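You operate a simulated robot arm through the tools that you are given. There is no shell and no other tool. Be economical: measure what you need, move in short steps, check, and stop when the job is done.

You are at the controls of a simulated two-armed robot. One attempt, no reset.

## Task
Pick up the ink tin with the earliest date from the top of the grey ink bench with one hand, pass it to the other hand and put it on the top of the grey pack bench. Set down upright: ink tin.
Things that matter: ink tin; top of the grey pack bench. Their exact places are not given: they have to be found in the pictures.

Only the result counts: the job must be done as asked and must still hold three seconds after the hand-in. Knocking over, shifting, dropping, spilling or breaking anything else fails it.

## Robot
Two 7-joint arms with two-finger parallel grippers on one trunk, on a base that drives. Base frame: it is fixed to the floor where the robot stands at the start and does not move with it; the origin is under the middle of the robot, x ahead of it, y to its left, z up. Units: cm, degrees, N and s.
The left shoulder is at the start at [7.1, 15.6, 100.5], the right one opposite. Places, roughly: ink tin [-25, -275, 75]; top of the grey pack bench [230, -70, 80]. Payload 3.91 kg a hand.
The TCP of each hand is the grasp point between the finger pads, 3 cm short of the fingertips. In the tool frame z runs along the fingers and y along their closing line. The gripper opens to 11 cm. The fingers are 2 cm wide and 1 cm thick; the gripper's body (4.8 by 11.2 cm) begins 5.5 cm behind the TCP.
Orientation is that of the tool frame in the base frame, as a unit quaternion [x, y, z, w]. With the fingers straight down and closing along the base's y, the tool's x points along the base's -x, its y along +y and its z along -z.

## Interface
- The arms move only by the tool play_rows. It takes "left_steps", "right_steps" or both (then of equal length, played together; a hand with none holds still); each is a list of rows, each a list of 3 entries, a list of its own where there are three numbers: the shift along the tool's x, y, z in cm, then the turn, a rotation vector about the tool's x, y, z in degrees, then the finger opening in cm, from 0 to 11. In form: [[[x, y, z], [ax, ay, az], jaw], ...]. A call has 1 to 20 rows; each row shifts and turns the commanded pose from where the row before left it, along the tool's axes as they then stand. Rows are played at 5 a second. More than 5 cm and 8.6 degrees between two rows, or a gripper value outside its range, and nothing of the call is played. A pose out of reach is approached as far as the arm can. The call stops where the force on the tool passes 40 N (or 10 N more than at its start, if that is more) or the arm is blocked; 0.2 s more then pass. The fingers move at their own pace (about 10.8 cm/s each) and stop on an object; they squeeze with about 26 N. The grip force told is the motor's: it shows also when the fingers shut on nothing. Time passes only in rows, and 0.2 s behind the last, so rows that do not move let the fingers close. It gives the time, the measured TCP pose, the force on the tool (base axes), the opening and the grip force at its end, in the units of the frame above (readings bear some noise), with the torque about the TCP (base axes, N m) and any sound that the robot's microphone picked up, and new pictures: "pictures" is both (left out), scene, wrist or none (wrist: the cameras of the hands that moved).
- Cameras (640 x 400 px; columns grow to the right, rows downward): "scene" is now at [15.26, 0.2, 125.73]; the picture's right is [0.03, -1.00, -0.00], its down [-0.35, -0.01, -0.94] and it looks along [0.94, 0.03, -0.35] (base axes); focal length 276 px, centre (320, 200). "left" rides on the left gripper at [7.2, -1.7, -10.3] in its tool frame; the picture's right is [0.23, 0.97, 0.00], its down [-0.76, 0.18, -0.62] and it looks along [-0.61, 0.14, 0.78] (tool axes); focal length 222 px, centre (320, 200). "right" rides on the right gripper at [7.2, 1.7, -10.3] in its tool frame; the picture's right is [-0.23, 0.97, 0.00], its down [-0.76, -0.18, -0.62] and it looks along [-0.61, -0.14, 0.78] (tool axes); focal length 222 px, centre (320, 200).
- move_column(by): slides the trunk up (or, below 0, down) by that many cm; the arms and the scene camera ride with it, the base frame stays. It gives what a move gives, with no picture.
- roll_base(legs): drives the robot by 1 to 6 legs, each [ahead, left, turn to the left] in cm, cm and degrees, along the robot's own axes; the way and the turn of a leg run together, so that a leg with both is an arc; at most 150 cm and 180 degrees a leg. The arms and the cameras ride along, it lands a little off, and it stops where it bumps. It gives what a move gives, and a new picture of the scene camera.
- head_to(pan, tilt): turns the head with the scene camera to pan (to the left, within 86 degrees either way) and tilt (down, from -29 to 69), counted from straight ahead of the robot. It gives what a move gives, and a new picture of the scene camera.
- probe_pixels(camera, pixels): for up to 12 pixels [column, row] of the newest picture of that camera ("zoom" is the newest enlarged one), the place [x, y, z] in the base frame of the surface seen there, good to about 0.2 cm, but the place of the scene camera against the robot may be out by one fixed shift of up to 1.2 cm in any direction. No time passes.
- inspect(camera, box): a new picture of the part [left, top, right, bottom] of that camera's present view, enlarged. No time passes.
- job_done(): hands the job in; it is judged then, once.

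Go step by step. Measure first, check grasps and placings, and put right what went wrong. The budget is 90 turns and 274 pictures, counting those below and the enlarged ones. Unless the task says otherwise, let go and move clear before handing in, and close with one line.

The tools are called after "Request:" by a JSON object that holds its "fn" and its "kwargs". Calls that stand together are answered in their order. play_rows: Moves the arms, as the interface text tells. Its arguments: {"type":"object","properties":{"left_steps":{"type":"array","items":{"type":"array"}},"right_steps":{"type":"array","items":{"type":"array"}},"pictures":{"type":"string","enum":["both","scene","wrist","none"]}},"required":[]} The other tools are called the same way: move_column (by) slides the trunk up or down; roll_base (legs) drives the base; head_to (pan, tilt) turns the head that bears the scene camera; probe_pixels (camera, pixels) gives the place of the surface under pixels of a picture; inspect (camera, box) takes an enlarged picture of a part of a camera's view; job_done () hands the job in.

At the start:

```text
time: 0.0
left_ee_pos: [70.18, 22.88, 104.54]
left_ee_rot: [0.0, 1.0, 0.0, 0.0]
left_ft_force: [-0.1, 0.3, 1.2]
left_torque: [0.01, -0.02, -0.02]
left_finger_gap: 10.98
left_grip_force: 0.0
right_ee_pos: [69.83, -34.71, 110.58]
right_ee_rot: [0.0, 1.0, 0.0, -0.001]
right_ft_force: [-0.3, -0.1, 0.7]
right_torque: [0.03, 0.0, -0.02]
right_finger_gap: 10.99
right_grip_force: 0.1
trunk travel left (down, up): [-45.0, 49.0]
robot x, y, heading: [-0.08, 0.17, -0.2]
head pan, tilt: [1.6, 20.6]
```

scene: 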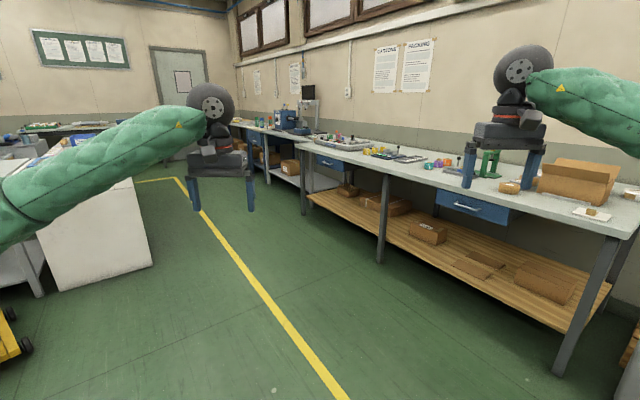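
right: 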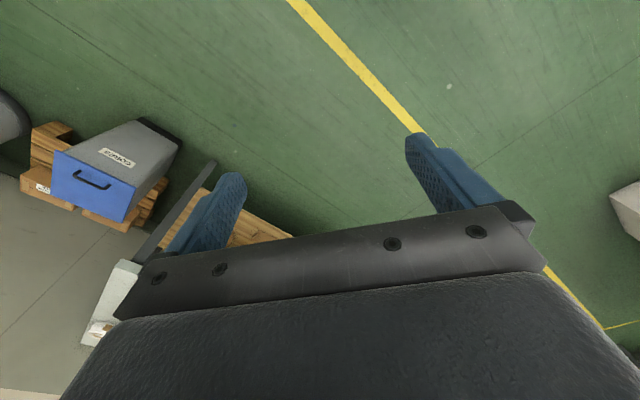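
left: 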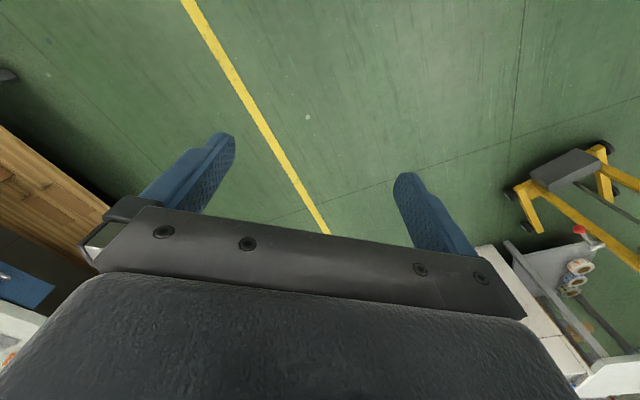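

The scene shows a long bench on the right (the pack bench is probably around columns 300-620); the ink bench is to my right and out of view. I'll turn the head right to look.

Request:
{"fn": "head_to", "kwargs": {"pan": -86, "tilt": 20}}

Request:
{"fn": "probe_pixels", "kwargs": {"camera": "scene", "pixels": [[320, 200]]}}

```text
time: 1.6
left_ee_pos: [70.19, 23.0, 104.54]
left_ee_rot: [0.0, 1.0, 0.0, 0.0]
left_ft_force: [-0.1, 0.3, -0.1]
left_torque: [0.0, -0.01, -0.02]
left_finger_gap: 11.02
left_grip_force: 0.0
right_ee_pos: [69.92, -34.62, 110.61]
right_ee_rot: [0.0, 1.0, 0.0, -0.001]
right_ft_force: [0.3, 0.4, 0.0]
right_torque: [0.0, -0.02, 0.0]
right_finger_gap: 11.02
right_grip_force: 0.0
trunk travel left (down, up): [-45.0, 49.0]
robot x, y, heading: [0.06, -0.18, 0.0]
head pan, tilt: [-85.9, 20.0]
```

scene: 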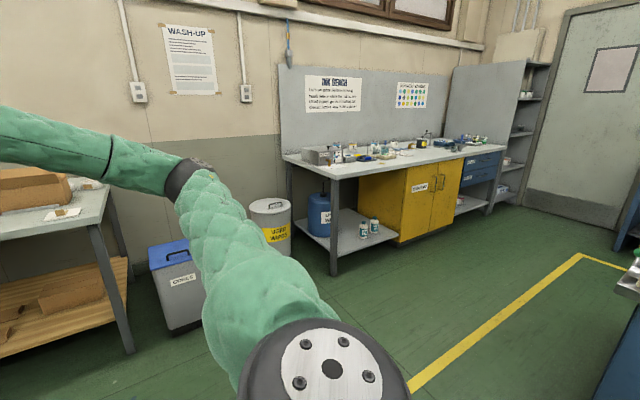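

```text
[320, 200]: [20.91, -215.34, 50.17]
```

The ink bench is in view, with items at columns 300-490, rows 135-165. I'll enlarge that area and probe it.

Request:
{"fn": "inspect", "kwargs": {"camera": "scene", "box": [275, 70, 515, 220]}}

Request:
{"fn": "probe_pixels", "kwargs": {"camera": "scene", "pixels": [[290, 158], [335, 172], [336, 270], [345, 160], [500, 148], [400, 160], [440, 155], [30, 300], [130, 345], [185, 325], [270, 240], [440, 240]]}}

```text
2.67 times, centred on (395, 145) of scene
```

zoom: 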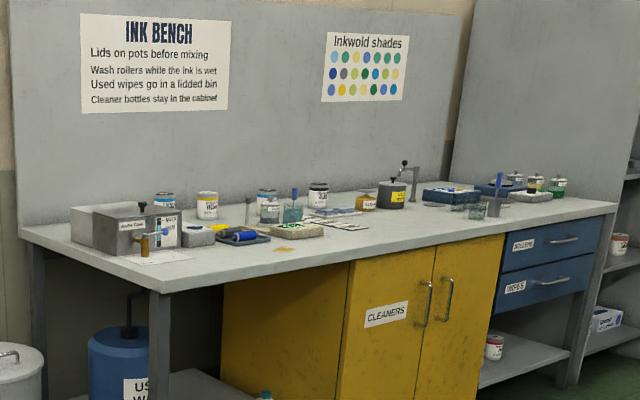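

```text
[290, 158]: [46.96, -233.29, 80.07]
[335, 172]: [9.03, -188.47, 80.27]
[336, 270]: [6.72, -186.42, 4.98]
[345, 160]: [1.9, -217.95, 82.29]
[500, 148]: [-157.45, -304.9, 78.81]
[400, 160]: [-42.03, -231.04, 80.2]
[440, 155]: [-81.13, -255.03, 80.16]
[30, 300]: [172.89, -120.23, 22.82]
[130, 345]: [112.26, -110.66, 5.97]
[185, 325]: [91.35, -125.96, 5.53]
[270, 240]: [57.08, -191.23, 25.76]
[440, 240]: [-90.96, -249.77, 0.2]
```

The tins stand along the back of the ink bench (zoom columns 164, 207, 268, 318, and 534-558 further off). I'll probe them and look at where the pack bench is before driving.

Request:
{"fn": "probe_pixels", "kwargs": {"camera": "zoom", "pixels": [[164, 200], [207, 212], [268, 212], [318, 200], [391, 195], [362, 203], [558, 190], [534, 187], [150, 288], [22, 230], [610, 207], [515, 185]]}}

Request:
{"fn": "head_to", "kwargs": {"pan": -25, "tilt": 15}}

```text
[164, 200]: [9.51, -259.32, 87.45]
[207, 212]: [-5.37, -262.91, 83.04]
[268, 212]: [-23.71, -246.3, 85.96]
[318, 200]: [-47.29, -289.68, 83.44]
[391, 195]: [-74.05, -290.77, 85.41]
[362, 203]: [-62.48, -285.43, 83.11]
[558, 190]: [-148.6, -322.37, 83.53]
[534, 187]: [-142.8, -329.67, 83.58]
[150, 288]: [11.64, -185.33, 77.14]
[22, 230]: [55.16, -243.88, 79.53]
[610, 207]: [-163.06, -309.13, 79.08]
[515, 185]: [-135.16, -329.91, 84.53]
```

```text
time: 2.9
left_ee_pos: [70.28, 22.99, 104.51]
left_ee_rot: [0.0, 1.0, 0.0, 0.0]
left_ft_force: [0.0, -0.4, -0.6]
left_torque: [0.01, -0.02, 0.0]
left_finger_gap: 10.99
left_grip_force: 0.0
right_ee_pos: [69.91, -34.62, 110.46]
right_ee_rot: [0.0, 1.0, -0.001, 0.001]
right_ft_force: [-1.3, 0.3, 0.3]
right_torque: [-0.02, -0.01, -0.03]
right_finger_gap: 11.01
right_grip_force: 0.1
trunk travel left (down, up): [-45.0, 49.0]
robot x, y, heading: [-0.07, 0.04, -0.1]
head pan, tilt: [-25.0, 15.0]
```

scene: 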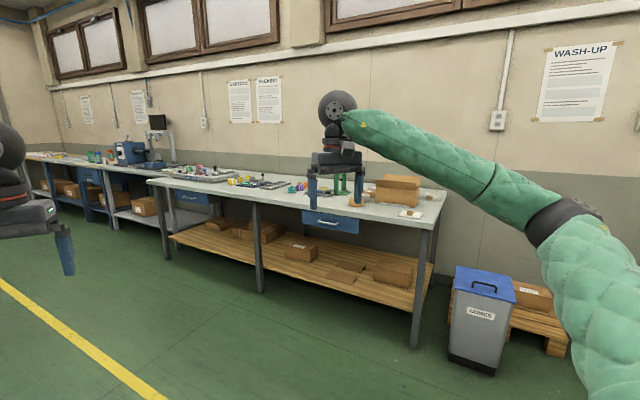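

The bench with the "CARTONS/PACKING" signs is the pack bench. I'll probe its edges and enlarge it.

Request:
{"fn": "inspect", "kwargs": {"camera": "scene", "box": [140, 70, 460, 270]}}

Request:
{"fn": "probe_pixels", "kwargs": {"camera": "scene", "pixels": [[427, 225], [445, 192], [150, 183], [170, 168], [250, 193], [330, 210], [300, 198], [280, 175], [405, 222], [275, 200], [90, 165], [215, 186]]}}

```text
2.00 times, centred on (300, 170) of scene
```

zoom: 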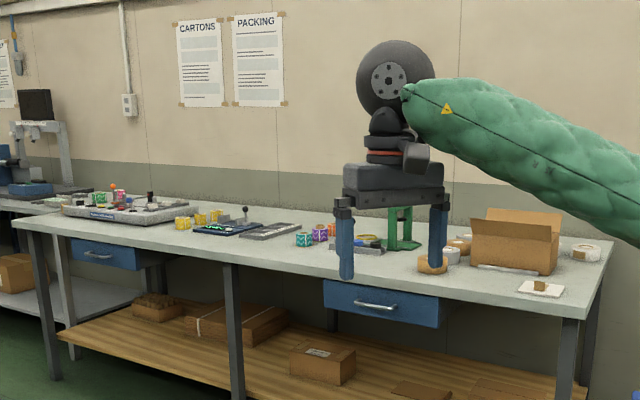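

```text
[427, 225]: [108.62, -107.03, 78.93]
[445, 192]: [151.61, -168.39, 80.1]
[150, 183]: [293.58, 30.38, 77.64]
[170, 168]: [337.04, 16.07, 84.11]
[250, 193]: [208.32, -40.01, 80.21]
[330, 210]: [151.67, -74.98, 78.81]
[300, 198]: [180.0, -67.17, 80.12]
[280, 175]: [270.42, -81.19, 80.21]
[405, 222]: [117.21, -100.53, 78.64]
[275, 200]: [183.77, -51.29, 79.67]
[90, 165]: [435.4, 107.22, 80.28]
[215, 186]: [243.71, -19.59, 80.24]
```

The pack bench front edge runs (109,-107) to (294,30), facing about -54°, and its front strip is free. I'll turn to face the ink bench line and look right along the travel path.

Request:
{"fn": "roll_base", "kwargs": {"legs": [[0, 0, -54]]}}

Request:
{"fn": "head_to", "kwargs": {"pan": -75, "tilt": 30}}

```text
time: 5.8
left_ee_pos: [59.18, -44.22, 104.6]
left_ee_rot: [0.461, 0.888, 0.0, 0.001]
left_ft_force: [1.2, -0.1, 0.3]
left_torque: [-0.01, 0.01, 0.0]
left_finger_gap: 10.99
left_grip_force: 0.0
right_ee_pos: [11.79, -77.06, 110.61]
right_ee_rot: [0.461, 0.887, 0.0, -0.001]
right_ft_force: [-0.9, 0.1, 0.4]
right_torque: [-0.02, 0.01, 0.04]
right_finger_gap: 10.99
right_grip_force: 0.0
trunk travel left (down, up): [-45.0, 49.0]
robot x, y, heading: [-0.51, 0.19, -54.8]
head pan, tilt: [-25.0, 15.0]
```

scene: 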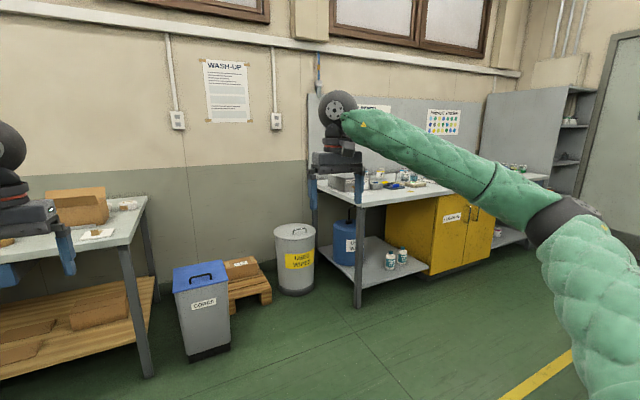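

```text
time: 7.0
left_ee_pos: [59.1, -44.23, 104.44]
left_ee_rot: [0.461, 0.887, 0.0, 0.0]
left_ft_force: [0.0, -0.1, 0.6]
left_torque: [-0.02, 0.01, 0.01]
left_finger_gap: 11.02
left_grip_force: 0.0
right_ee_pos: [11.79, -77.14, 110.56]
right_ee_rot: [0.461, 0.887, 0.0, 0.0]
right_ft_force: [0.0, 0.2, -0.1]
right_torque: [0.02, -0.02, 0.01]
right_finger_gap: 10.96
right_grip_force: 0.2
trunk travel left (down, up): [-45.0, 49.0]
robot x, y, heading: [-0.04, 0.09, -54.8]
head pan, tilt: [-75.0, 30.0]
```

scene: 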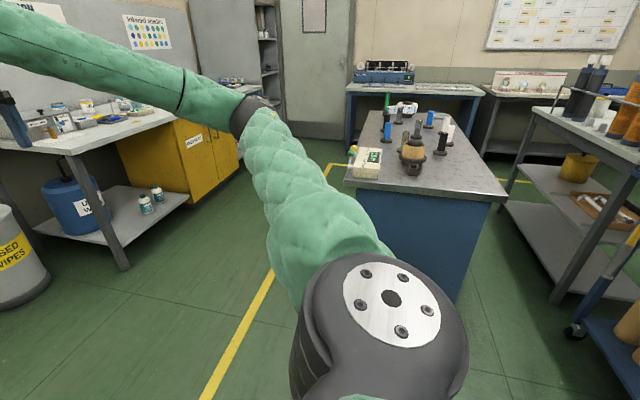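

A central island stands to the right, so I'll measure its corners for the path.

Request:
{"fn": "probe_pixels", "kwargs": {"camera": "scene", "pixels": [[350, 185], [505, 195], [370, 112], [455, 290], [360, 205], [75, 150], [125, 265], [140, 205], [300, 300], [345, 175]]}}

```text
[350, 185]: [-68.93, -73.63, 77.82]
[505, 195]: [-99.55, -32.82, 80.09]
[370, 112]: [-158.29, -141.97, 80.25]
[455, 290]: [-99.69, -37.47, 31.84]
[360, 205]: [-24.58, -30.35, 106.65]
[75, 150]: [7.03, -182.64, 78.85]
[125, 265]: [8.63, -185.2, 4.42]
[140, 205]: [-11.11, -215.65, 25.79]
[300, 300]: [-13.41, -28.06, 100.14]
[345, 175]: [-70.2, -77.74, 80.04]
```

The island front is at about 20 cm along my facing direction and the ink bench front at about 157, so the aisle is about 137 cm wide. I'll drive right, ahead, then right along it.

Request:
{"fn": "roll_base", "kwargs": {"legs": [[0, -40, 0], [88, 0, 0], [0, -125, 0]]}}

Request:
{"fn": "head_to", "kwargs": {"pan": 0, "tilt": 25}}

```text
time: 19.5
left_ee_pos: [-22.67, -209.95, 104.5]
left_ee_rot: [0.456, 0.89, 0.0, 0.0]
left_ft_force: [-0.1, -0.3, 0.1]
left_torque: [0.01, -0.03, 0.02]
left_finger_gap: 10.98
left_grip_force: 0.0
right_ee_pos: [-69.79, -243.22, 110.43]
right_ee_rot: [0.456, 0.89, 0.001, 0.0]
right_ft_force: [0.7, -1.1, -1.9]
right_torque: [-0.02, -0.03, 0.01]
right_finger_gap: 11.0
right_grip_force: 0.0
trunk travel left (down, up): [-45.0, 49.0]
robot x, y, heading: [-82.38, -166.34, -54.2]
head pan, tilt: [-75.0, 30.0]
```

scene: 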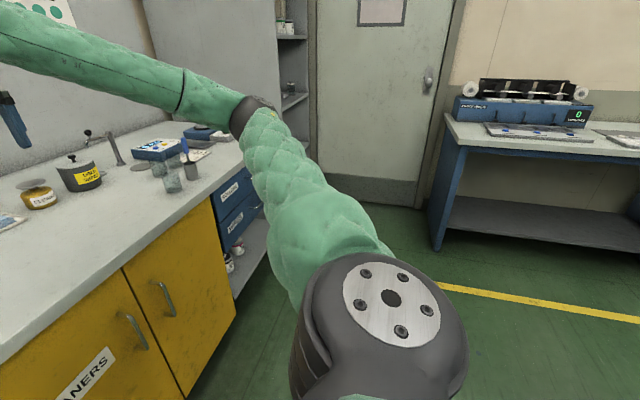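

```text
time: 21.0
left_ee_pos: [-22.75, -209.87, 104.59]
left_ee_rot: [0.457, 0.89, 0.0, 0.0]
left_ft_force: [0.6, 0.3, -0.1]
left_torque: [0.01, -0.03, 0.01]
left_finger_gap: 10.99
left_grip_force: 0.1
right_ee_pos: [-69.81, -243.09, 110.56]
right_ee_rot: [0.456, 0.89, -0.001, 0.0]
right_ft_force: [0.4, -1.1, -0.9]
right_torque: [0.0, 0.05, 0.02]
right_finger_gap: 11.0
right_grip_force: 0.0
trunk travel left (down, up): [-45.0, 49.0]
robot x, y, heading: [-82.26, -166.46, -54.2]
head pan, tilt: [0.0, 25.0]
```

scene: 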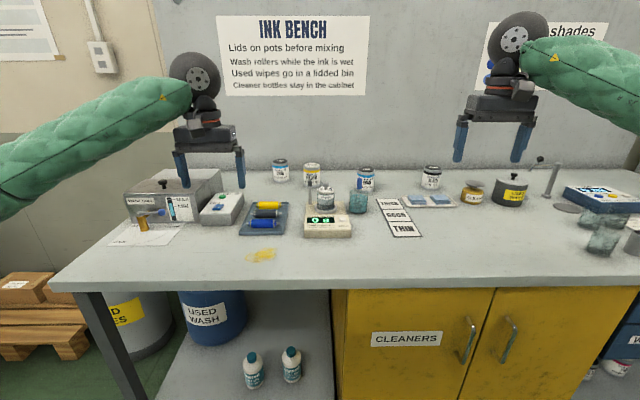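

There are four ink tins along the back, at columns 280, 312, 367 and 432, plus a jar on the scale at (326,198). I'll enlarge them to read the dates.

Request:
{"fn": "inspect", "kwargs": {"camera": "scene", "box": [264, 150, 328, 190]}}

Request:
{"fn": "inspect", "kwargs": {"camera": "scene", "box": [310, 160, 390, 210]}}

Request:
{"fn": "inspect", "kwargs": {"camera": "scene", "box": [400, 155, 480, 205]}}

```text
10.00 times, centred on (296, 170) of scene
```

zoom: 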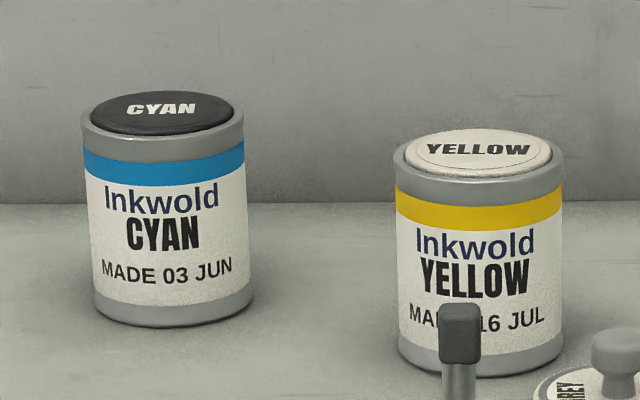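

```text
8.00 times, centred on (350, 185) of scene
```

zoom: 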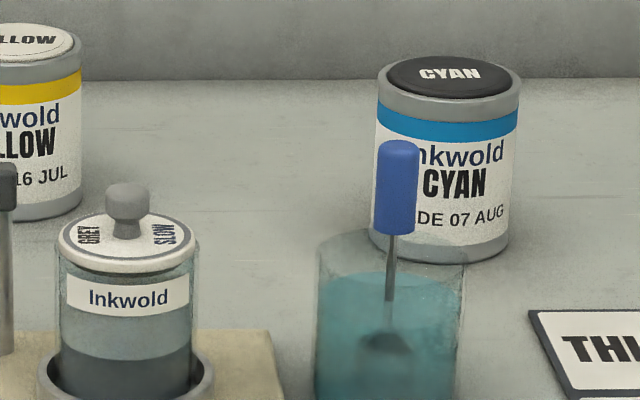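

```text
8.00 times, centred on (440, 180) of scene
```

zoom: 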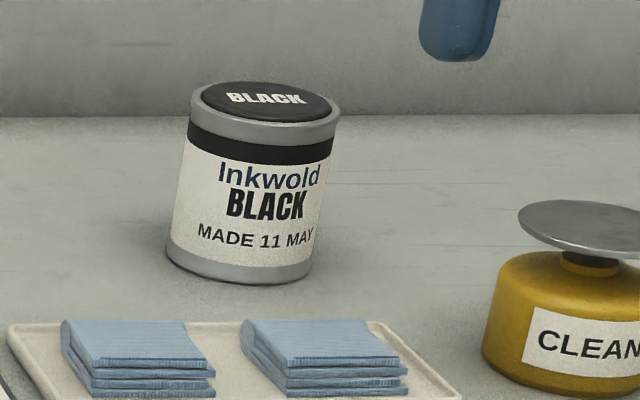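

Dates read so far are 03 JUN, 16 JUL, 07 AUG and BLACK 11 MAY. I'll check the tins at the far right end before deciding.

Request:
{"fn": "head_to", "kwargs": {"pan": -50, "tilt": 22}}

```text
time: 22.2
left_ee_pos: [-22.72, -209.86, 104.61]
left_ee_rot: [0.456, 0.89, 0.0, 0.001]
left_ft_force: [-0.5, 0.0, 0.1]
left_torque: [-0.02, 0.02, -0.02]
left_finger_gap: 11.02
left_grip_force: 0.1
right_ee_pos: [-69.75, -243.19, 110.47]
right_ee_rot: [0.456, 0.89, -0.001, 0.0]
right_ft_force: [1.1, 0.3, -0.2]
right_torque: [0.03, -0.02, 0.0]
right_finger_gap: 11.01
right_grip_force: 0.1
trunk travel left (down, up): [-45.0, 49.0]
robot x, y, heading: [-82.17, -166.08, -54.4]
head pan, tilt: [-50.0, 22.0]
```

scene: 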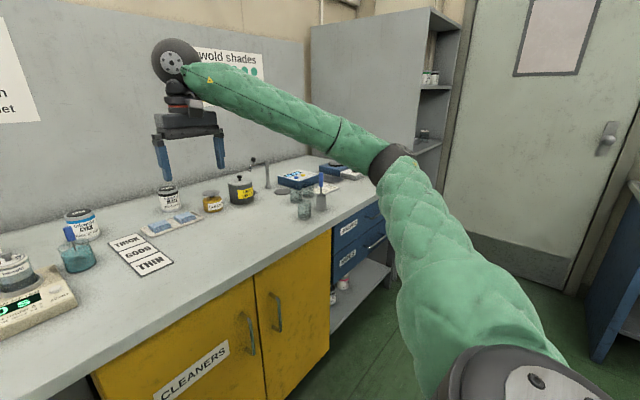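

My right arm hides the far-right end. I'll roll right 45 cm, which also brings the black tin nearer, and look again.

Request:
{"fn": "roll_base", "kwargs": {"legs": [[0, -45, 0]]}}

Request:
{"fn": "head_to", "kwargs": {"pan": -20, "tilt": 22}}

```text
time: 24.9
left_ee_pos: [-59.82, -236.61, 104.68]
left_ee_rot: [0.462, 0.887, 0.0, 0.0]
left_ft_force: [0.5, -0.3, -0.3]
left_torque: [0.02, -0.02, 0.0]
left_finger_gap: 10.99
left_grip_force: 0.1
right_ee_pos: [-107.22, -269.34, 110.61]
right_ee_rot: [0.462, 0.887, 0.001, 0.001]
right_ft_force: [-1.2, 0.5, -0.6]
right_torque: [0.01, -0.01, -0.03]
right_finger_gap: 11.01
right_grip_force: 0.2
trunk travel left (down, up): [-45.0, 49.0]
robot x, y, heading: [-118.83, -192.22, -55.0]
head pan, tilt: [-50.0, 22.0]
```

scene: 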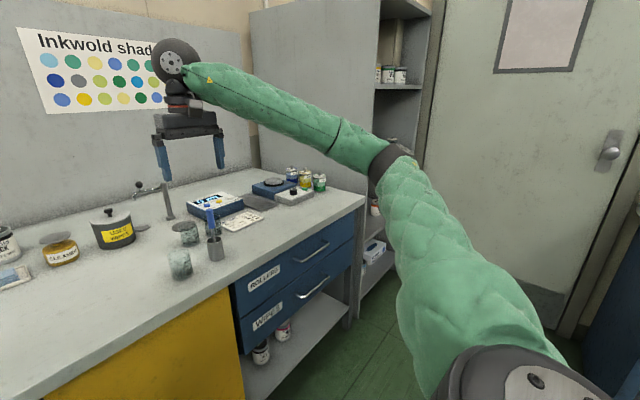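

```text
time: 25.8
left_ee_pos: [-59.75, -236.61, 104.6]
left_ee_rot: [0.462, 0.887, 0.0, 0.0]
left_ft_force: [-0.4, -0.3, 0.0]
left_torque: [-0.03, 0.02, 0.02]
left_finger_gap: 10.99
left_grip_force: 0.1
right_ee_pos: [-107.16, -269.19, 110.57]
right_ee_rot: [0.461, 0.887, -0.001, 0.0]
right_ft_force: [0.3, -0.7, 0.3]
right_torque: [0.04, -0.02, -0.01]
right_finger_gap: 11.01
right_grip_force: 0.1
trunk travel left (down, up): [-45.0, 49.0]
robot x, y, heading: [-119.56, -191.82, -55.0]
head pan, tilt: [-20.0, 22.0]
```

scene: 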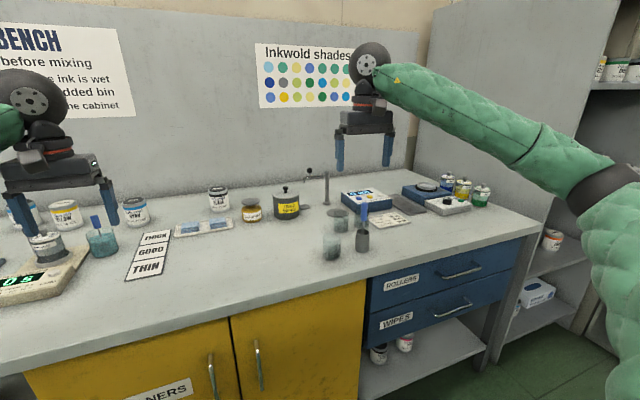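

Request:
{"fn": "inspect", "kwargs": {"camera": "scene", "box": [400, 150, 512, 220]}}

Request:
{"fn": "inspect", "kwargs": {"camera": "scene", "box": [160, 160, 320, 260]}}

Request:
{"fn": "inspect", "kwargs": {"camera": "scene", "box": [40, 190, 160, 265]}}

```text
5.71 times, centred on (456, 185) of scene
```

zoom: 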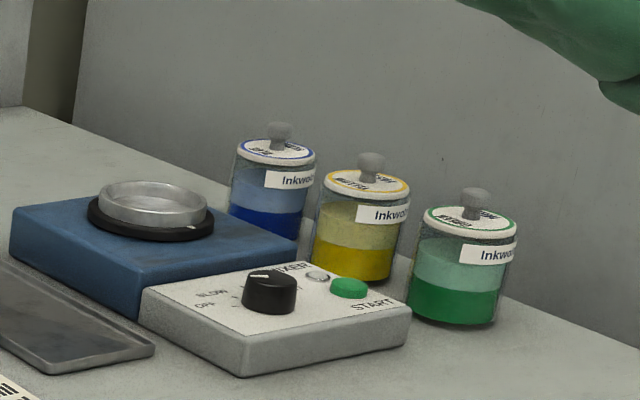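

```text
4.00 times, centred on (240, 210) of scene
```

zoom: 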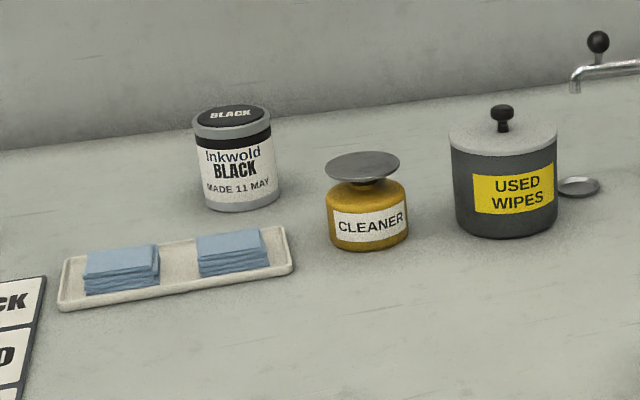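

```text
5.33 times, centred on (100, 228) of scene
```

zoom: 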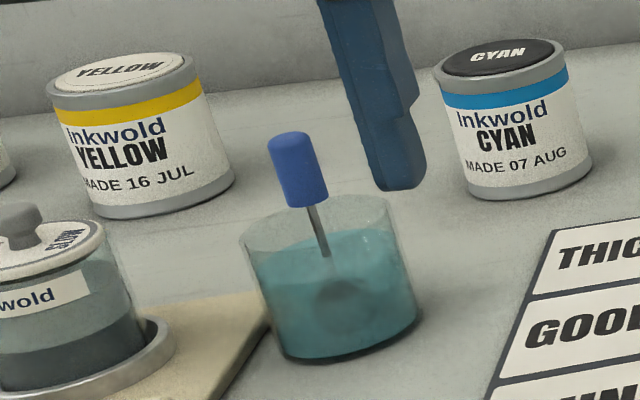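

The far items are undated jars, so the target is BLACK, MADE 11 MAY at scene (219,200). I'll measure it along with its neighbours.

Request:
{"fn": "probe_pixels", "kwargs": {"camera": "scene", "pixels": [[219, 188], [219, 192], [219, 205], [219, 211], [211, 200], [227, 200], [250, 202], [250, 217], [205, 225], [224, 172], [286, 190], [229, 222]]}}

```text
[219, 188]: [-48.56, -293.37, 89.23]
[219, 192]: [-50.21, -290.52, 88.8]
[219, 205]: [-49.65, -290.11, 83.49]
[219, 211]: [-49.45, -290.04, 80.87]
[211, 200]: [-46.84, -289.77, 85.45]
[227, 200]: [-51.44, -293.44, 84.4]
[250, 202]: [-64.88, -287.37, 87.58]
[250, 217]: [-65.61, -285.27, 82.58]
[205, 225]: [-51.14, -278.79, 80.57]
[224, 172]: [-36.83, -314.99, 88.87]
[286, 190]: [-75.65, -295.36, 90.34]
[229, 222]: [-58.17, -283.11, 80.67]
```

The tin's top centre is about (-47.6,-293.2), z 80-89, diameter about 7.7, roughly 54 cm in from the bench edge. I'll shift left so it sits about 20° to the right, then drive closer.

Request:
{"fn": "roll_base", "kwargs": {"legs": [[0, 30, 0.5], [32, 0, 0]]}}

Request:
{"fn": "head_to", "kwargs": {"pan": -15, "tilt": 35}}

```text
time: 29.6
left_ee_pos: [-16.49, -245.34, 104.54]
left_ee_rot: [0.458, 0.889, 0.001, -0.001]
left_ft_force: [-0.3, 0.2, -0.5]
left_torque: [0.0, 0.0, -0.02]
left_finger_gap: 11.01
left_grip_force: 0.1
right_ee_pos: [-63.56, -278.49, 110.46]
right_ee_rot: [0.457, 0.89, 0.001, -0.001]
right_ft_force: [0.9, -0.5, -0.1]
right_torque: [-0.03, -0.03, 0.0]
right_finger_gap: 11.02
right_grip_force: 0.1
trunk travel left (down, up): [-45.0, 49.0]
robot x, y, heading: [-76.5, -201.43, -54.8]
head pan, tilt: [-20.0, 22.0]
```

scene: 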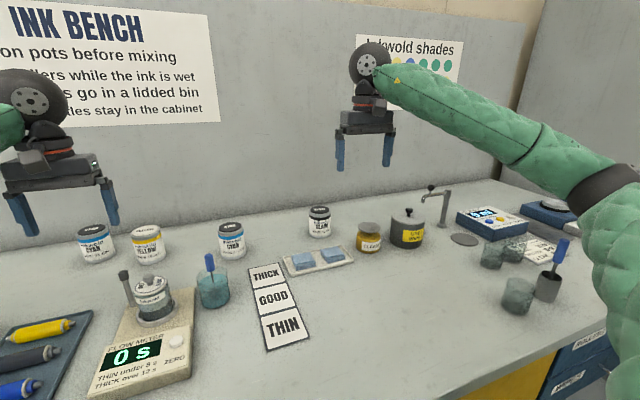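

```text
time: 30.3
left_ee_pos: [-16.62, -245.44, 104.49]
left_ee_rot: [0.457, 0.89, 0.0, 0.0]
left_ft_force: [-0.2, -0.8, 0.1]
left_torque: [-0.01, 0.02, 0.01]
left_finger_gap: 11.02
left_grip_force: 0.1
right_ee_pos: [-63.64, -278.52, 110.54]
right_ee_rot: [0.457, 0.889, -0.001, 0.0]
right_ft_force: [-0.1, 0.4, 0.1]
right_torque: [0.01, -0.02, 0.02]
right_finger_gap: 11.01
right_grip_force: 0.1
trunk travel left (down, up): [-45.0, 49.0]
robot x, y, heading: [-76.17, -201.36, -54.4]
head pan, tilt: [-15.0, 35.0]
```

scene: 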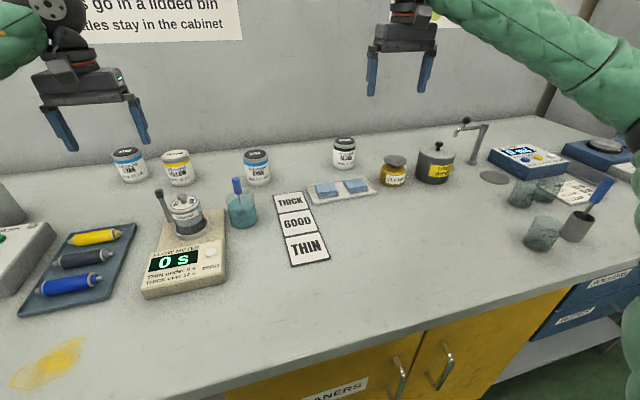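

The tin now sits at (343,153), about 91 cm ahead and 30 cm right (reach 96). I'll creep in 4 cm more and re-measure it.

Request:
{"fn": "roll_base", "kwargs": {"legs": [[4, 0, 0]]}}

Request:
{"fn": "inspect", "kwargs": {"camera": "scene", "box": [300, 120, 460, 220]}}

```text
time: 31.2
left_ee_pos: [-13.95, -248.47, 104.38]
left_ee_rot: [0.456, 0.89, 0.001, -0.001]
left_ft_force: [0.4, -0.7, -0.2]
left_torque: [0.04, 0.04, -0.02]
left_finger_gap: 11.0
left_grip_force: 0.1
right_ee_pos: [-61.04, -281.81, 110.41]
right_ee_rot: [0.456, 0.89, 0.001, -0.001]
right_ft_force: [0.3, 0.8, -0.1]
right_torque: [0.02, 0.05, -0.03]
right_finger_gap: 11.01
right_grip_force: 0.0
trunk travel left (down, up): [-45.0, 49.0]
robot x, y, heading: [-73.65, -204.77, -54.3]
head pan, tilt: [-15.0, 35.0]
```

scene: 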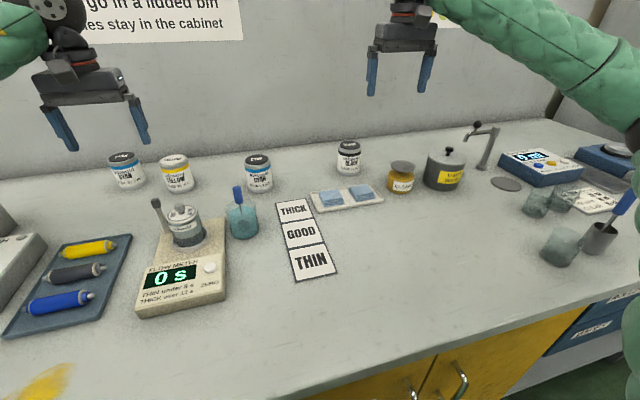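

```text
4.00 times, centred on (380, 170) of scene
```

zoom: 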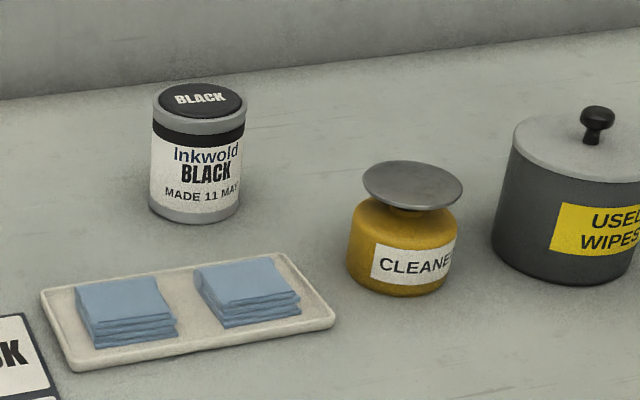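

Request:
{"fn": "probe_pixels", "kwargs": {"camera": "zoom", "pixels": [[200, 98], [200, 84], [200, 114], [160, 100], [242, 100], [195, 215], [195, 180], [155, 170], [238, 170], [195, 128], [100, 200], [260, 120]]}}

```text
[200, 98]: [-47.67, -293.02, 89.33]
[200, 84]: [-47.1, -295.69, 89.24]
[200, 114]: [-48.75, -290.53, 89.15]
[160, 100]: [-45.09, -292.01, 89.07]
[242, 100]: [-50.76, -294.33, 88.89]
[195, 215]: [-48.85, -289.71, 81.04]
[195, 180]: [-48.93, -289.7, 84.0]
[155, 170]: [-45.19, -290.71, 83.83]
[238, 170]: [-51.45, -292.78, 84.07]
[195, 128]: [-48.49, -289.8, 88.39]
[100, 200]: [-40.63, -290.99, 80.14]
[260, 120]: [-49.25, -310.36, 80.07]
```

The tin top centre reads (-47.8,-293.1,89.3). I'll move the right hand above it (16.9 ahead, 4.1 left) at z≈102 and check with the wrist camera.

Request:
{"fn": "play_rows", "kwargs": {"right_steps": [[[-4.2, 1.0, 1], [0, 0, 0], 11], [[-4.2, 1.0, 2], [0, 0, 0], 11], [[-4.2, 1.0, 2], [0, 0, 0], 11], [[-4.2, 1.0, 2], [0, 0, 0], 11], [[0, 0, 1], [0, 0, 0], 11], [[0, 0, 0], [0, 0, 0], 11], [[0, 0, 0], [0, 0, 0], 11]]}}

Request:
{"fn": "probe_pixels", "kwargs": {"camera": "right", "pixels": [[320, 200], [320, 150], [320, 100]]}}

```text
time: 32.8
left_ee_pos: [-14.15, -248.43, 104.49]
left_ee_rot: [0.456, 0.89, 0.0, -0.001]
left_ft_force: [-0.1, 0.3, -0.7]
left_torque: [-0.04, 0.02, -0.01]
left_finger_gap: 11.0
left_grip_force: 0.1
right_ee_pos: [-48.18, -293.1, 102.53]
right_ee_rot: [0.457, 0.89, 0.0, 0.0]
right_ft_force: [-1.0, -0.7, -0.4]
right_torque: [0.0, -0.02, 0.03]
right_finger_gap: 11.02
right_grip_force: 0.2
trunk travel left (down, up): [-45.0, 49.0]
robot x, y, heading: [-73.9, -204.65, -54.5]
head pan, tilt: [-15.0, 35.0]
```

scene: 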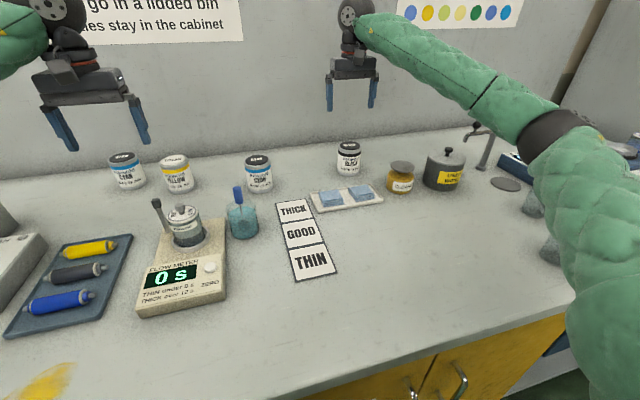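
right: 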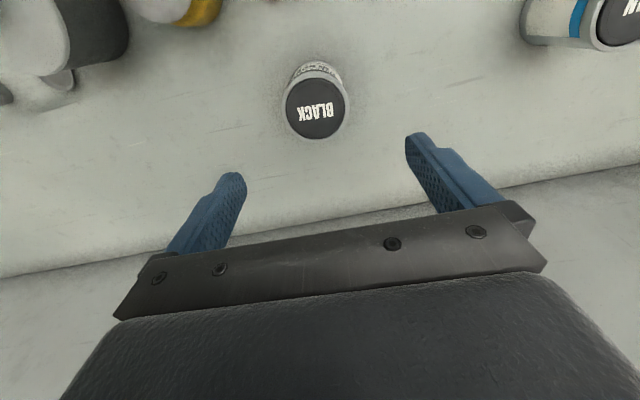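

```text
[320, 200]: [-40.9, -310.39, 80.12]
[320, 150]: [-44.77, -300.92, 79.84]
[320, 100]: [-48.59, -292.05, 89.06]
```

The wrist view shows the tin top at (316,107), between the fingers. I'll probe its rim for an exact centre.

Request:
{"fn": "probe_pixels", "kwargs": {"camera": "right", "pixels": [[316, 108], [290, 108], [342, 108], [316, 85], [316, 132], [316, 72], [300, 72]]}}

```text
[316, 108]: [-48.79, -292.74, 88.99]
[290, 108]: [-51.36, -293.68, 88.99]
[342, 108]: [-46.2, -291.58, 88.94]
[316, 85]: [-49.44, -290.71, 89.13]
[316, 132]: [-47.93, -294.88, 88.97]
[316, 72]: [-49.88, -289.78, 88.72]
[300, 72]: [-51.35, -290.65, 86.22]
```

The rim centre is about (-48.7,-292.75), a 0.6 cm correction back. I'll correct, descend until the TCP is about 1.4 cm below the lid, then close.

Request:
{"fn": "play_rows", "kwargs": {"right_steps": [[[0.6, -0.24, 1], [0, 0, 0], 11], [[0, 0, 3], [0, 0, 0], 11], [[0, 0, 3], [0, 0, 0], 11], [[0, 0, 3], [0, 0, 0], 11], [[0, 0, 2.5], [0, 0, 0], 11], [[0, 0, 2.4], [0, 0, 0], 11], [[0, 0, 0], [0, 0, 0], 11], [[0, 0, 0], [0, 0, 0], 11]], "pictures": "both"}}

```text
time: 34.6
left_ee_pos: [-14.21, -248.41, 104.51]
left_ee_rot: [0.457, 0.89, 0.0, -0.001]
left_ft_force: [-0.4, -0.5, -0.4]
left_torque: [0.0, 0.0, -0.02]
left_finger_gap: 10.99
left_grip_force: 0.0
right_ee_pos: [-48.68, -292.73, 87.63]
right_ee_rot: [0.456, 0.89, 0.001, -0.001]
right_ft_force: [0.2, 0.1, 0.3]
right_torque: [-0.01, -0.02, 0.0]
right_finger_gap: 11.02
right_grip_force: 0.2
trunk travel left (down, up): [-45.0, 49.0]
robot x, y, heading: [-74.09, -204.72, -54.2]
head pan, tilt: [-15.0, 35.0]
```

scene: 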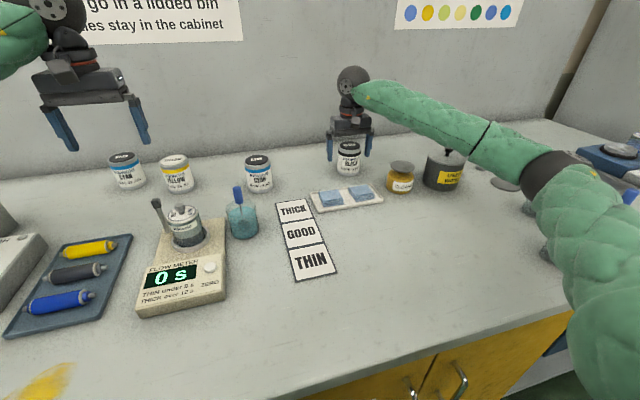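
right: 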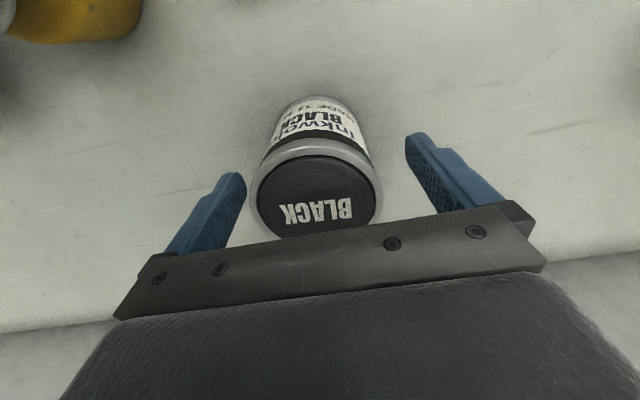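

The fingers straddle the tin evenly (wrist view, lid at (315,195)). I'll close and lift a little.

Request:
{"fn": "play_rows", "kwargs": {"right_steps": [[[0, 0, 0], [0, 0, 0], 6], [[0, 0, 0], [0, 0, 0], 6], [[0, 0, 0], [0, 0, 0], 6], [[0, 0, 0], [0, 0, 0], 6], [[0, 0, -1], [0, 0, 0], 6], [[0, 0, -2], [0, 0, 0], 6], [[0, 0, 0], [0, 0, 0], 6]], "pictures": "both"}}

```text
time: 36.2
left_ee_pos: [-14.17, -248.55, 104.51]
left_ee_rot: [0.456, 0.89, 0.0, -0.001]
left_ft_force: [0.7, 0.4, 0.0]
left_torque: [-0.01, 0.01, -0.01]
left_finger_gap: 10.98
left_grip_force: 0.0
right_ee_pos: [-48.48, -292.73, 90.49]
right_ee_rot: [0.456, 0.89, 0.0, -0.001]
right_ft_force: [-0.3, -1.5, 0.2]
right_torque: [0.03, -0.06, 0.02]
right_finger_gap: 7.11
right_grip_force: 25.5
trunk travel left (down, up): [-45.0, 49.0]
robot x, y, heading: [-74.19, -204.62, -54.2]
head pan, tilt: [-15.0, 35.0]
```

scene: 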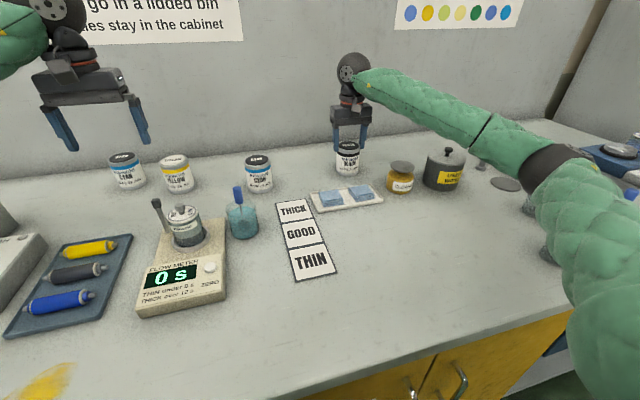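
right: 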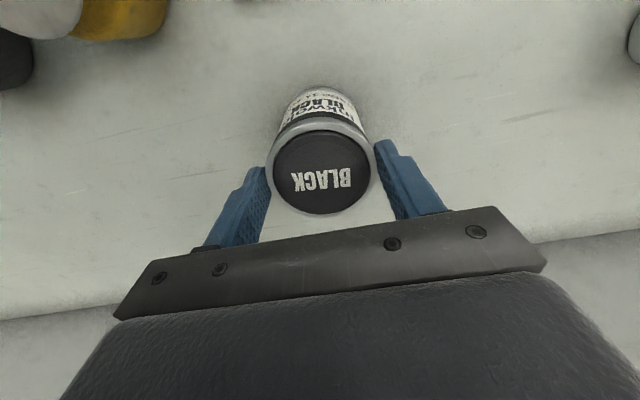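

The grip reads 25 N at a gap of 7.1, but the lid looks smaller in the wrist view, so the tin may not have risen with the hand. I'll check.

Request:
{"fn": "probe_pixels", "kwargs": {"camera": "right", "pixels": [[320, 180], [320, 205], [320, 140], [285, 175], [360, 175]]}}

Request:
{"fn": "inspect", "kwargs": {"camera": "scene", "box": [300, 100, 396, 190]}}

```text
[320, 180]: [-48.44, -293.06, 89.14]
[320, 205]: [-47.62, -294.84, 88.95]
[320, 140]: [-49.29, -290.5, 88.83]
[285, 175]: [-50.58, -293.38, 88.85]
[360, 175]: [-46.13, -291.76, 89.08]
```

```text
4.44 times, centred on (348, 145) of scene
```

zoom: 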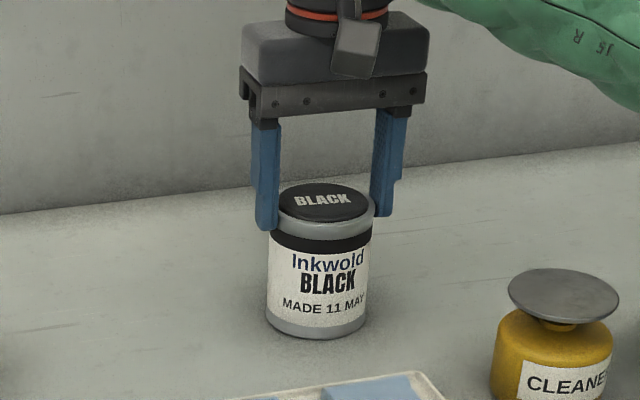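

The tin stayed on the bench and the fingers slid up its sides. I'll open, go down deeper, close fully and lift gently while watching the force.

Request:
{"fn": "play_rows", "kwargs": {"right_steps": [[[0, 0, 0], [0, 0, 0], 11], [[0, 0, 0], [0, 0, 0], 11], [[0, 0, 2], [0, 0, 0], 11], [[0, 0, 2.2], [0, 0, 0], 11], [[0, 0, 0], [0, 0, 0], 0], [[0, 0, 0], [0, 0, 0], 0], [[0, 0, 0], [0, 0, 0], 0], [[0, 0, 0], [0, 0, 0], 0], [[0, 0, 0], [0, 0, 0], 0]], "pictures": "wrist"}}

Request:
{"fn": "play_rows", "kwargs": {"right_steps": [[[0, 0, -0.3], [0, 0, 0], 0], [[0, 0, -0.3], [0, 0, 0], 0], [[0, 0, -0.4], [0, 0, 0], 0]], "pictures": "wrist"}}

Request:
{"fn": "probe_pixels", "kwargs": {"camera": "right", "pixels": [[320, 200], [320, 180], [320, 190]]}}

```text
time: 38.2
left_ee_pos: [-14.11, -248.43, 104.46]
left_ee_rot: [0.456, 0.89, 0.001, -0.001]
left_ft_force: [0.6, 0.1, 0.4]
left_torque: [-0.04, 0.01, -0.02]
left_finger_gap: 11.0
left_grip_force: 0.1
right_ee_pos: [-48.6, -292.78, 86.38]
right_ee_rot: [0.456, 0.89, 0.0, -0.002]
right_ft_force: [0.8, -0.5, 1.7]
right_torque: [0.02, 0.0, 0.04]
right_finger_gap: 7.15
right_grip_force: 25.7
trunk travel left (down, up): [-45.0, 49.0]
robot x, y, heading: [-74.03, -204.33, -54.6]
head pan, tilt: [-15.0, 35.0]
```

right: 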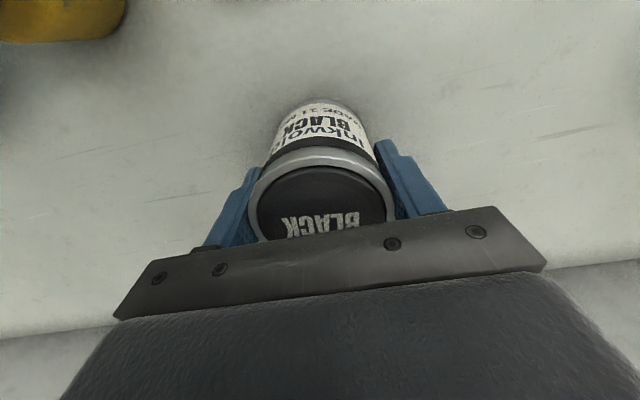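

```text
time: 39.0
left_ee_pos: [-14.11, -248.45, 104.55]
left_ee_rot: [0.456, 0.89, 0.0, -0.001]
left_ft_force: [-0.5, -0.4, -0.1]
left_torque: [0.01, 0.01, -0.01]
left_finger_gap: 11.01
left_grip_force: 0.1
right_ee_pos: [-48.68, -292.56, 87.3]
right_ee_rot: [0.456, 0.89, 0.0, -0.001]
right_ft_force: [0.0, 0.2, -4.4]
right_torque: [0.01, 0.0, -0.01]
right_finger_gap: 7.13
right_grip_force: 25.2
trunk travel left (down, up): [-45.0, 49.0]
robot x, y, heading: [-73.93, -204.89, -54.3]
head pan, tilt: [-15.0, 35.0]
```

right: 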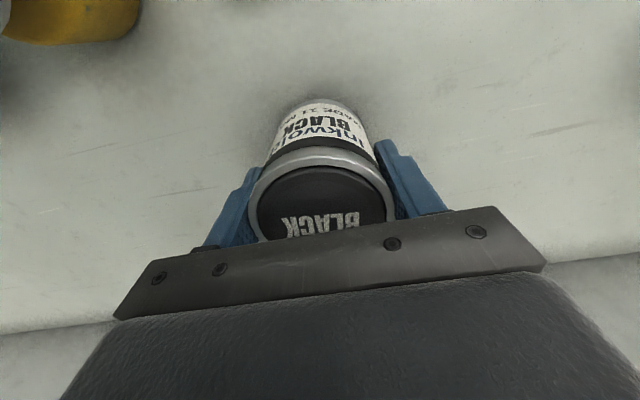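

```text
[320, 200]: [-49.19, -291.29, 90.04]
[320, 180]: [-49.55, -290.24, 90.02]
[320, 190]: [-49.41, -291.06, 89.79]
```

The lid is now at z 90.0, up 1 cm, and the tool carries 4.4 N, so it's held. I'll lift further and confirm it stays.

Request:
{"fn": "play_rows", "kwargs": {"right_steps": [[[0, 0, -1], [0, 0, 0], 0], [[0, 0, -1], [0, 0, 0], 0], [[0, 0, -1.5], [0, 0, 0], 0], [[0, 0, -1.5], [0, 0, 0], 0], [[0, 0, -2], [0, 0, 0], 0], [[0, 0, -2], [0, 0, 0], 0], [[0, 0, -2], [0, 0, 0], 0], [[0, 0, -2], [0, 0, 0], 0], [[0, 0, -2], [0, 0, 0], 0], [[0, 0, -1], [0, 0, 0], 0], [[0, 0, 0], [0, 0, 0], 0]], "pictures": "both"}}

```text
time: 41.4
left_ee_pos: [-14.16, -248.41, 104.53]
left_ee_rot: [0.456, 0.89, -0.001, -0.001]
left_ft_force: [-1.0, 0.1, 0.7]
left_torque: [0.01, 0.01, 0.0]
left_finger_gap: 11.03
left_grip_force: 0.0
right_ee_pos: [-48.72, -292.73, 103.27]
right_ee_rot: [0.456, 0.89, 0.001, -0.001]
right_ft_force: [-1.3, 1.0, -3.6]
right_torque: [-0.01, -0.01, 0.0]
right_finger_gap: 7.15
right_grip_force: 25.7
trunk travel left (down, up): [-45.0, 49.0]
robot x, y, heading: [-73.58, -204.6, -54.2]
head pan, tilt: [-15.0, 35.0]
```

scene: 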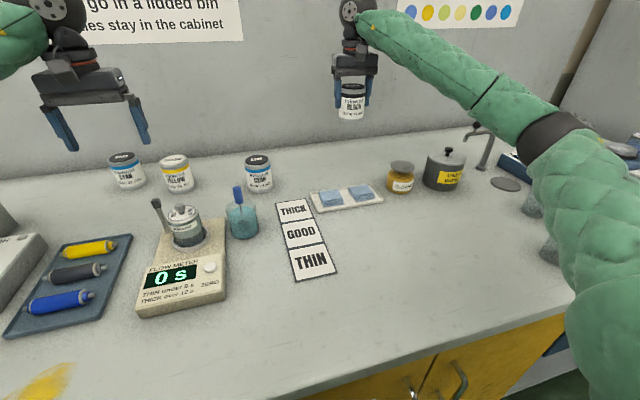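
right: 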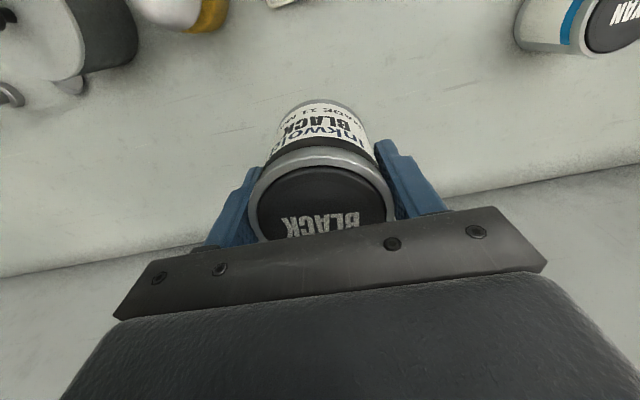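

The tin is lifted and held firmly. I'll raise the trunk a little and back away from the bench.

Request:
{"fn": "move_column", "kwargs": {"by": 6}}

Request:
{"fn": "roll_base", "kwargs": {"legs": [[-55, 0, 0]]}}

```text
time: 42.4
left_ee_pos: [-14.19, -248.46, 110.39]
left_ee_rot: [0.456, 0.89, 0.0, -0.001]
left_ft_force: [-0.5, -0.6, -0.1]
left_torque: [0.02, 0.0, -0.02]
left_finger_gap: 10.99
left_grip_force: 0.1
right_ee_pos: [-48.58, -292.73, 109.22]
right_ee_rot: [0.456, 0.89, 0.0, -0.001]
right_ft_force: [0.2, -0.8, -3.9]
right_torque: [0.0, 0.01, -0.02]
right_finger_gap: 7.1
right_grip_force: 25.9
trunk travel left (down, up): [-51.0, 43.0]
robot x, y, heading: [-73.67, -204.76, -54.4]
head pan, tilt: [-15.0, 35.0]
```

```text
time: 45.6
left_ee_pos: [-46.98, -203.51, 110.52]
left_ee_rot: [0.461, 0.887, 0.0, -0.001]
left_ft_force: [0.3, -0.2, -0.1]
left_torque: [-0.03, -0.03, -0.02]
left_finger_gap: 10.98
left_grip_force: 0.0
right_ee_pos: [-81.94, -247.48, 109.32]
right_ee_rot: [0.46, 0.888, 0.0, 0.0]
right_ft_force: [-0.1, -0.9, -4.2]
right_torque: [-0.02, 0.01, 0.01]
right_finger_gap: 7.12
right_grip_force: 26.5
trunk travel left (down, up): [-51.0, 43.0]
robot x, y, heading: [-106.09, -159.59, -54.9]
head pan, tilt: [-15.0, 35.0]
```

scene: 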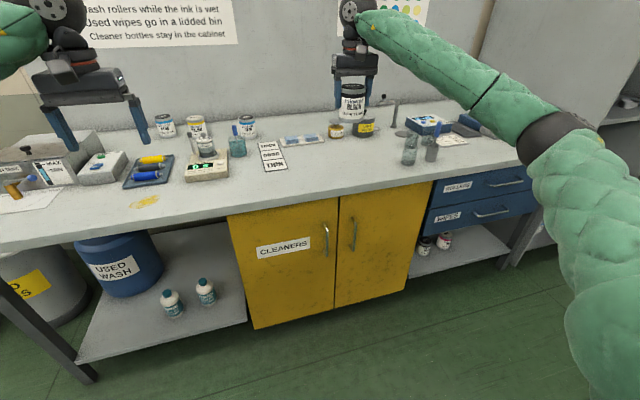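

The tin rides well. For the handover the left hand will grip the lower part of the tin from the side, nearly horizontal with its camera on top, so I'll test whether the left arm can take that orientation here in free space.

Request:
{"fn": "play_rows", "kwargs": {"left_steps": [[[0, 0, 0], [4.67, 2.69, -5.77], 11], [[0, 0, 0], [4.67, 2.69, -5.77], 11], [[0, 0, 0], [4.67, 2.69, -5.77], 11], [[0, 0, 0], [4.67, 2.69, -5.77], 11], [[0, 0, 0], [4.67, 2.69, -5.77], 11], [[0, 0, 0], [4.67, 2.69, -5.77], 11], [[0, 0, 0], [4.67, 2.69, -5.77], 11], [[0, 0, 0], [4.67, 2.69, -5.77], 11], [[0, 0, 0], [4.67, 2.69, -5.77], 11], [[0, 0, 0], [4.67, 2.69, -5.77], 11], [[0, 0, 0], [4.67, 2.69, -5.77], 11], [[0, 0, 0], [4.67, 2.69, -5.77], 11], [[0, 0, 0], [4.67, 2.69, -5.77], 11], [[0, 0, 0], [4.67, 2.69, -5.77], 11], [[0, 0, 0], [4.67, 2.69, -5.77], 11], [[0, 0, 0], [4.67, 2.69, -5.77], 11], [[0, 0, 0], [4.67, 2.69, -5.77], 11]], "pictures": "both"}}

Request:
{"fn": "head_to", "kwargs": {"pan": 5, "tilt": 20}}

```text
time: 49.2
left_ee_pos: [-46.95, -203.56, 110.59]
left_ee_rot: [-0.419, 0.655, -0.338, -0.53]
left_ft_force: [0.2, 0.0, 0.6]
left_torque: [0.01, 0.01, 0.0]
left_finger_gap: 10.97
left_grip_force: 0.1
right_ee_pos: [-81.91, -247.49, 109.37]
right_ee_rot: [0.461, 0.888, 0.0, 0.0]
right_ft_force: [0.2, -0.1, -3.7]
right_torque: [0.0, -0.02, -0.01]
right_finger_gap: 7.15
right_grip_force: 25.8
trunk travel left (down, up): [-51.0, 43.0]
robot x, y, heading: [-106.08, -159.7, -55.0]
head pan, tilt: [-15.0, 35.0]
```

scene: 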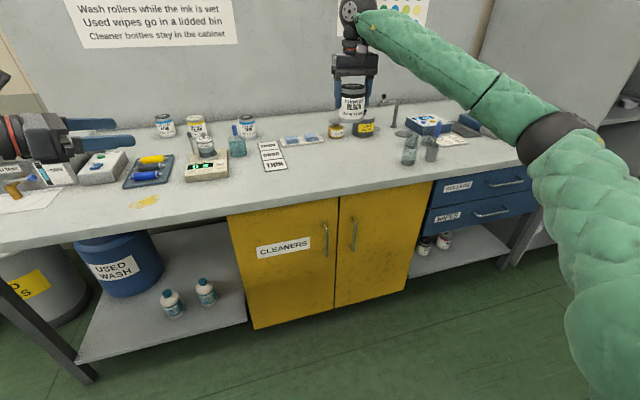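
left: 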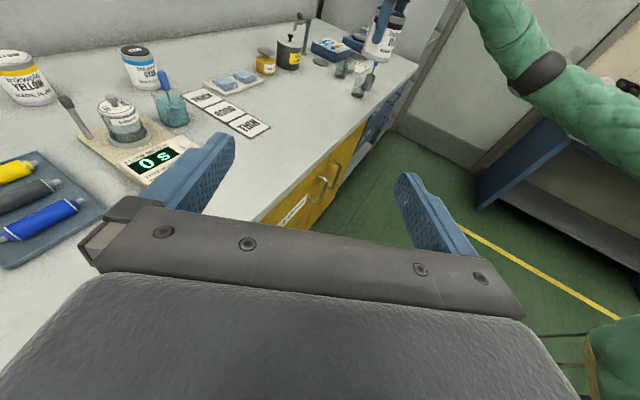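

```text
time: 50.0
left_ee_pos: [-46.87, -203.47, 110.54]
left_ee_rot: [-0.419, 0.655, -0.339, -0.53]
left_ft_force: [-1.1, 0.0, -0.5]
left_torque: [0.0, -0.04, 0.0]
left_finger_gap: 10.98
left_grip_force: 0.0
right_ee_pos: [-81.78, -247.38, 109.32]
right_ee_rot: [0.46, 0.888, 0.0, -0.001]
right_ft_force: [-0.5, 0.1, -3.6]
right_torque: [0.03, 0.03, -0.01]
right_finger_gap: 7.13
right_grip_force: 26.0
trunk travel left (down, up): [-51.0, 43.0]
robot x, y, heading: [-105.86, -159.21, -54.8]
head pan, tilt: [5.0, 20.0]
```

scene: 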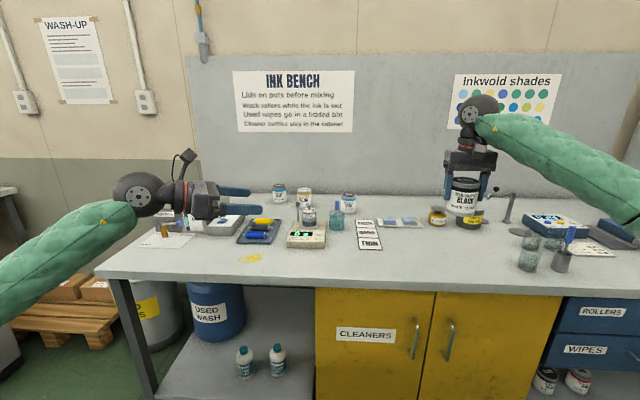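

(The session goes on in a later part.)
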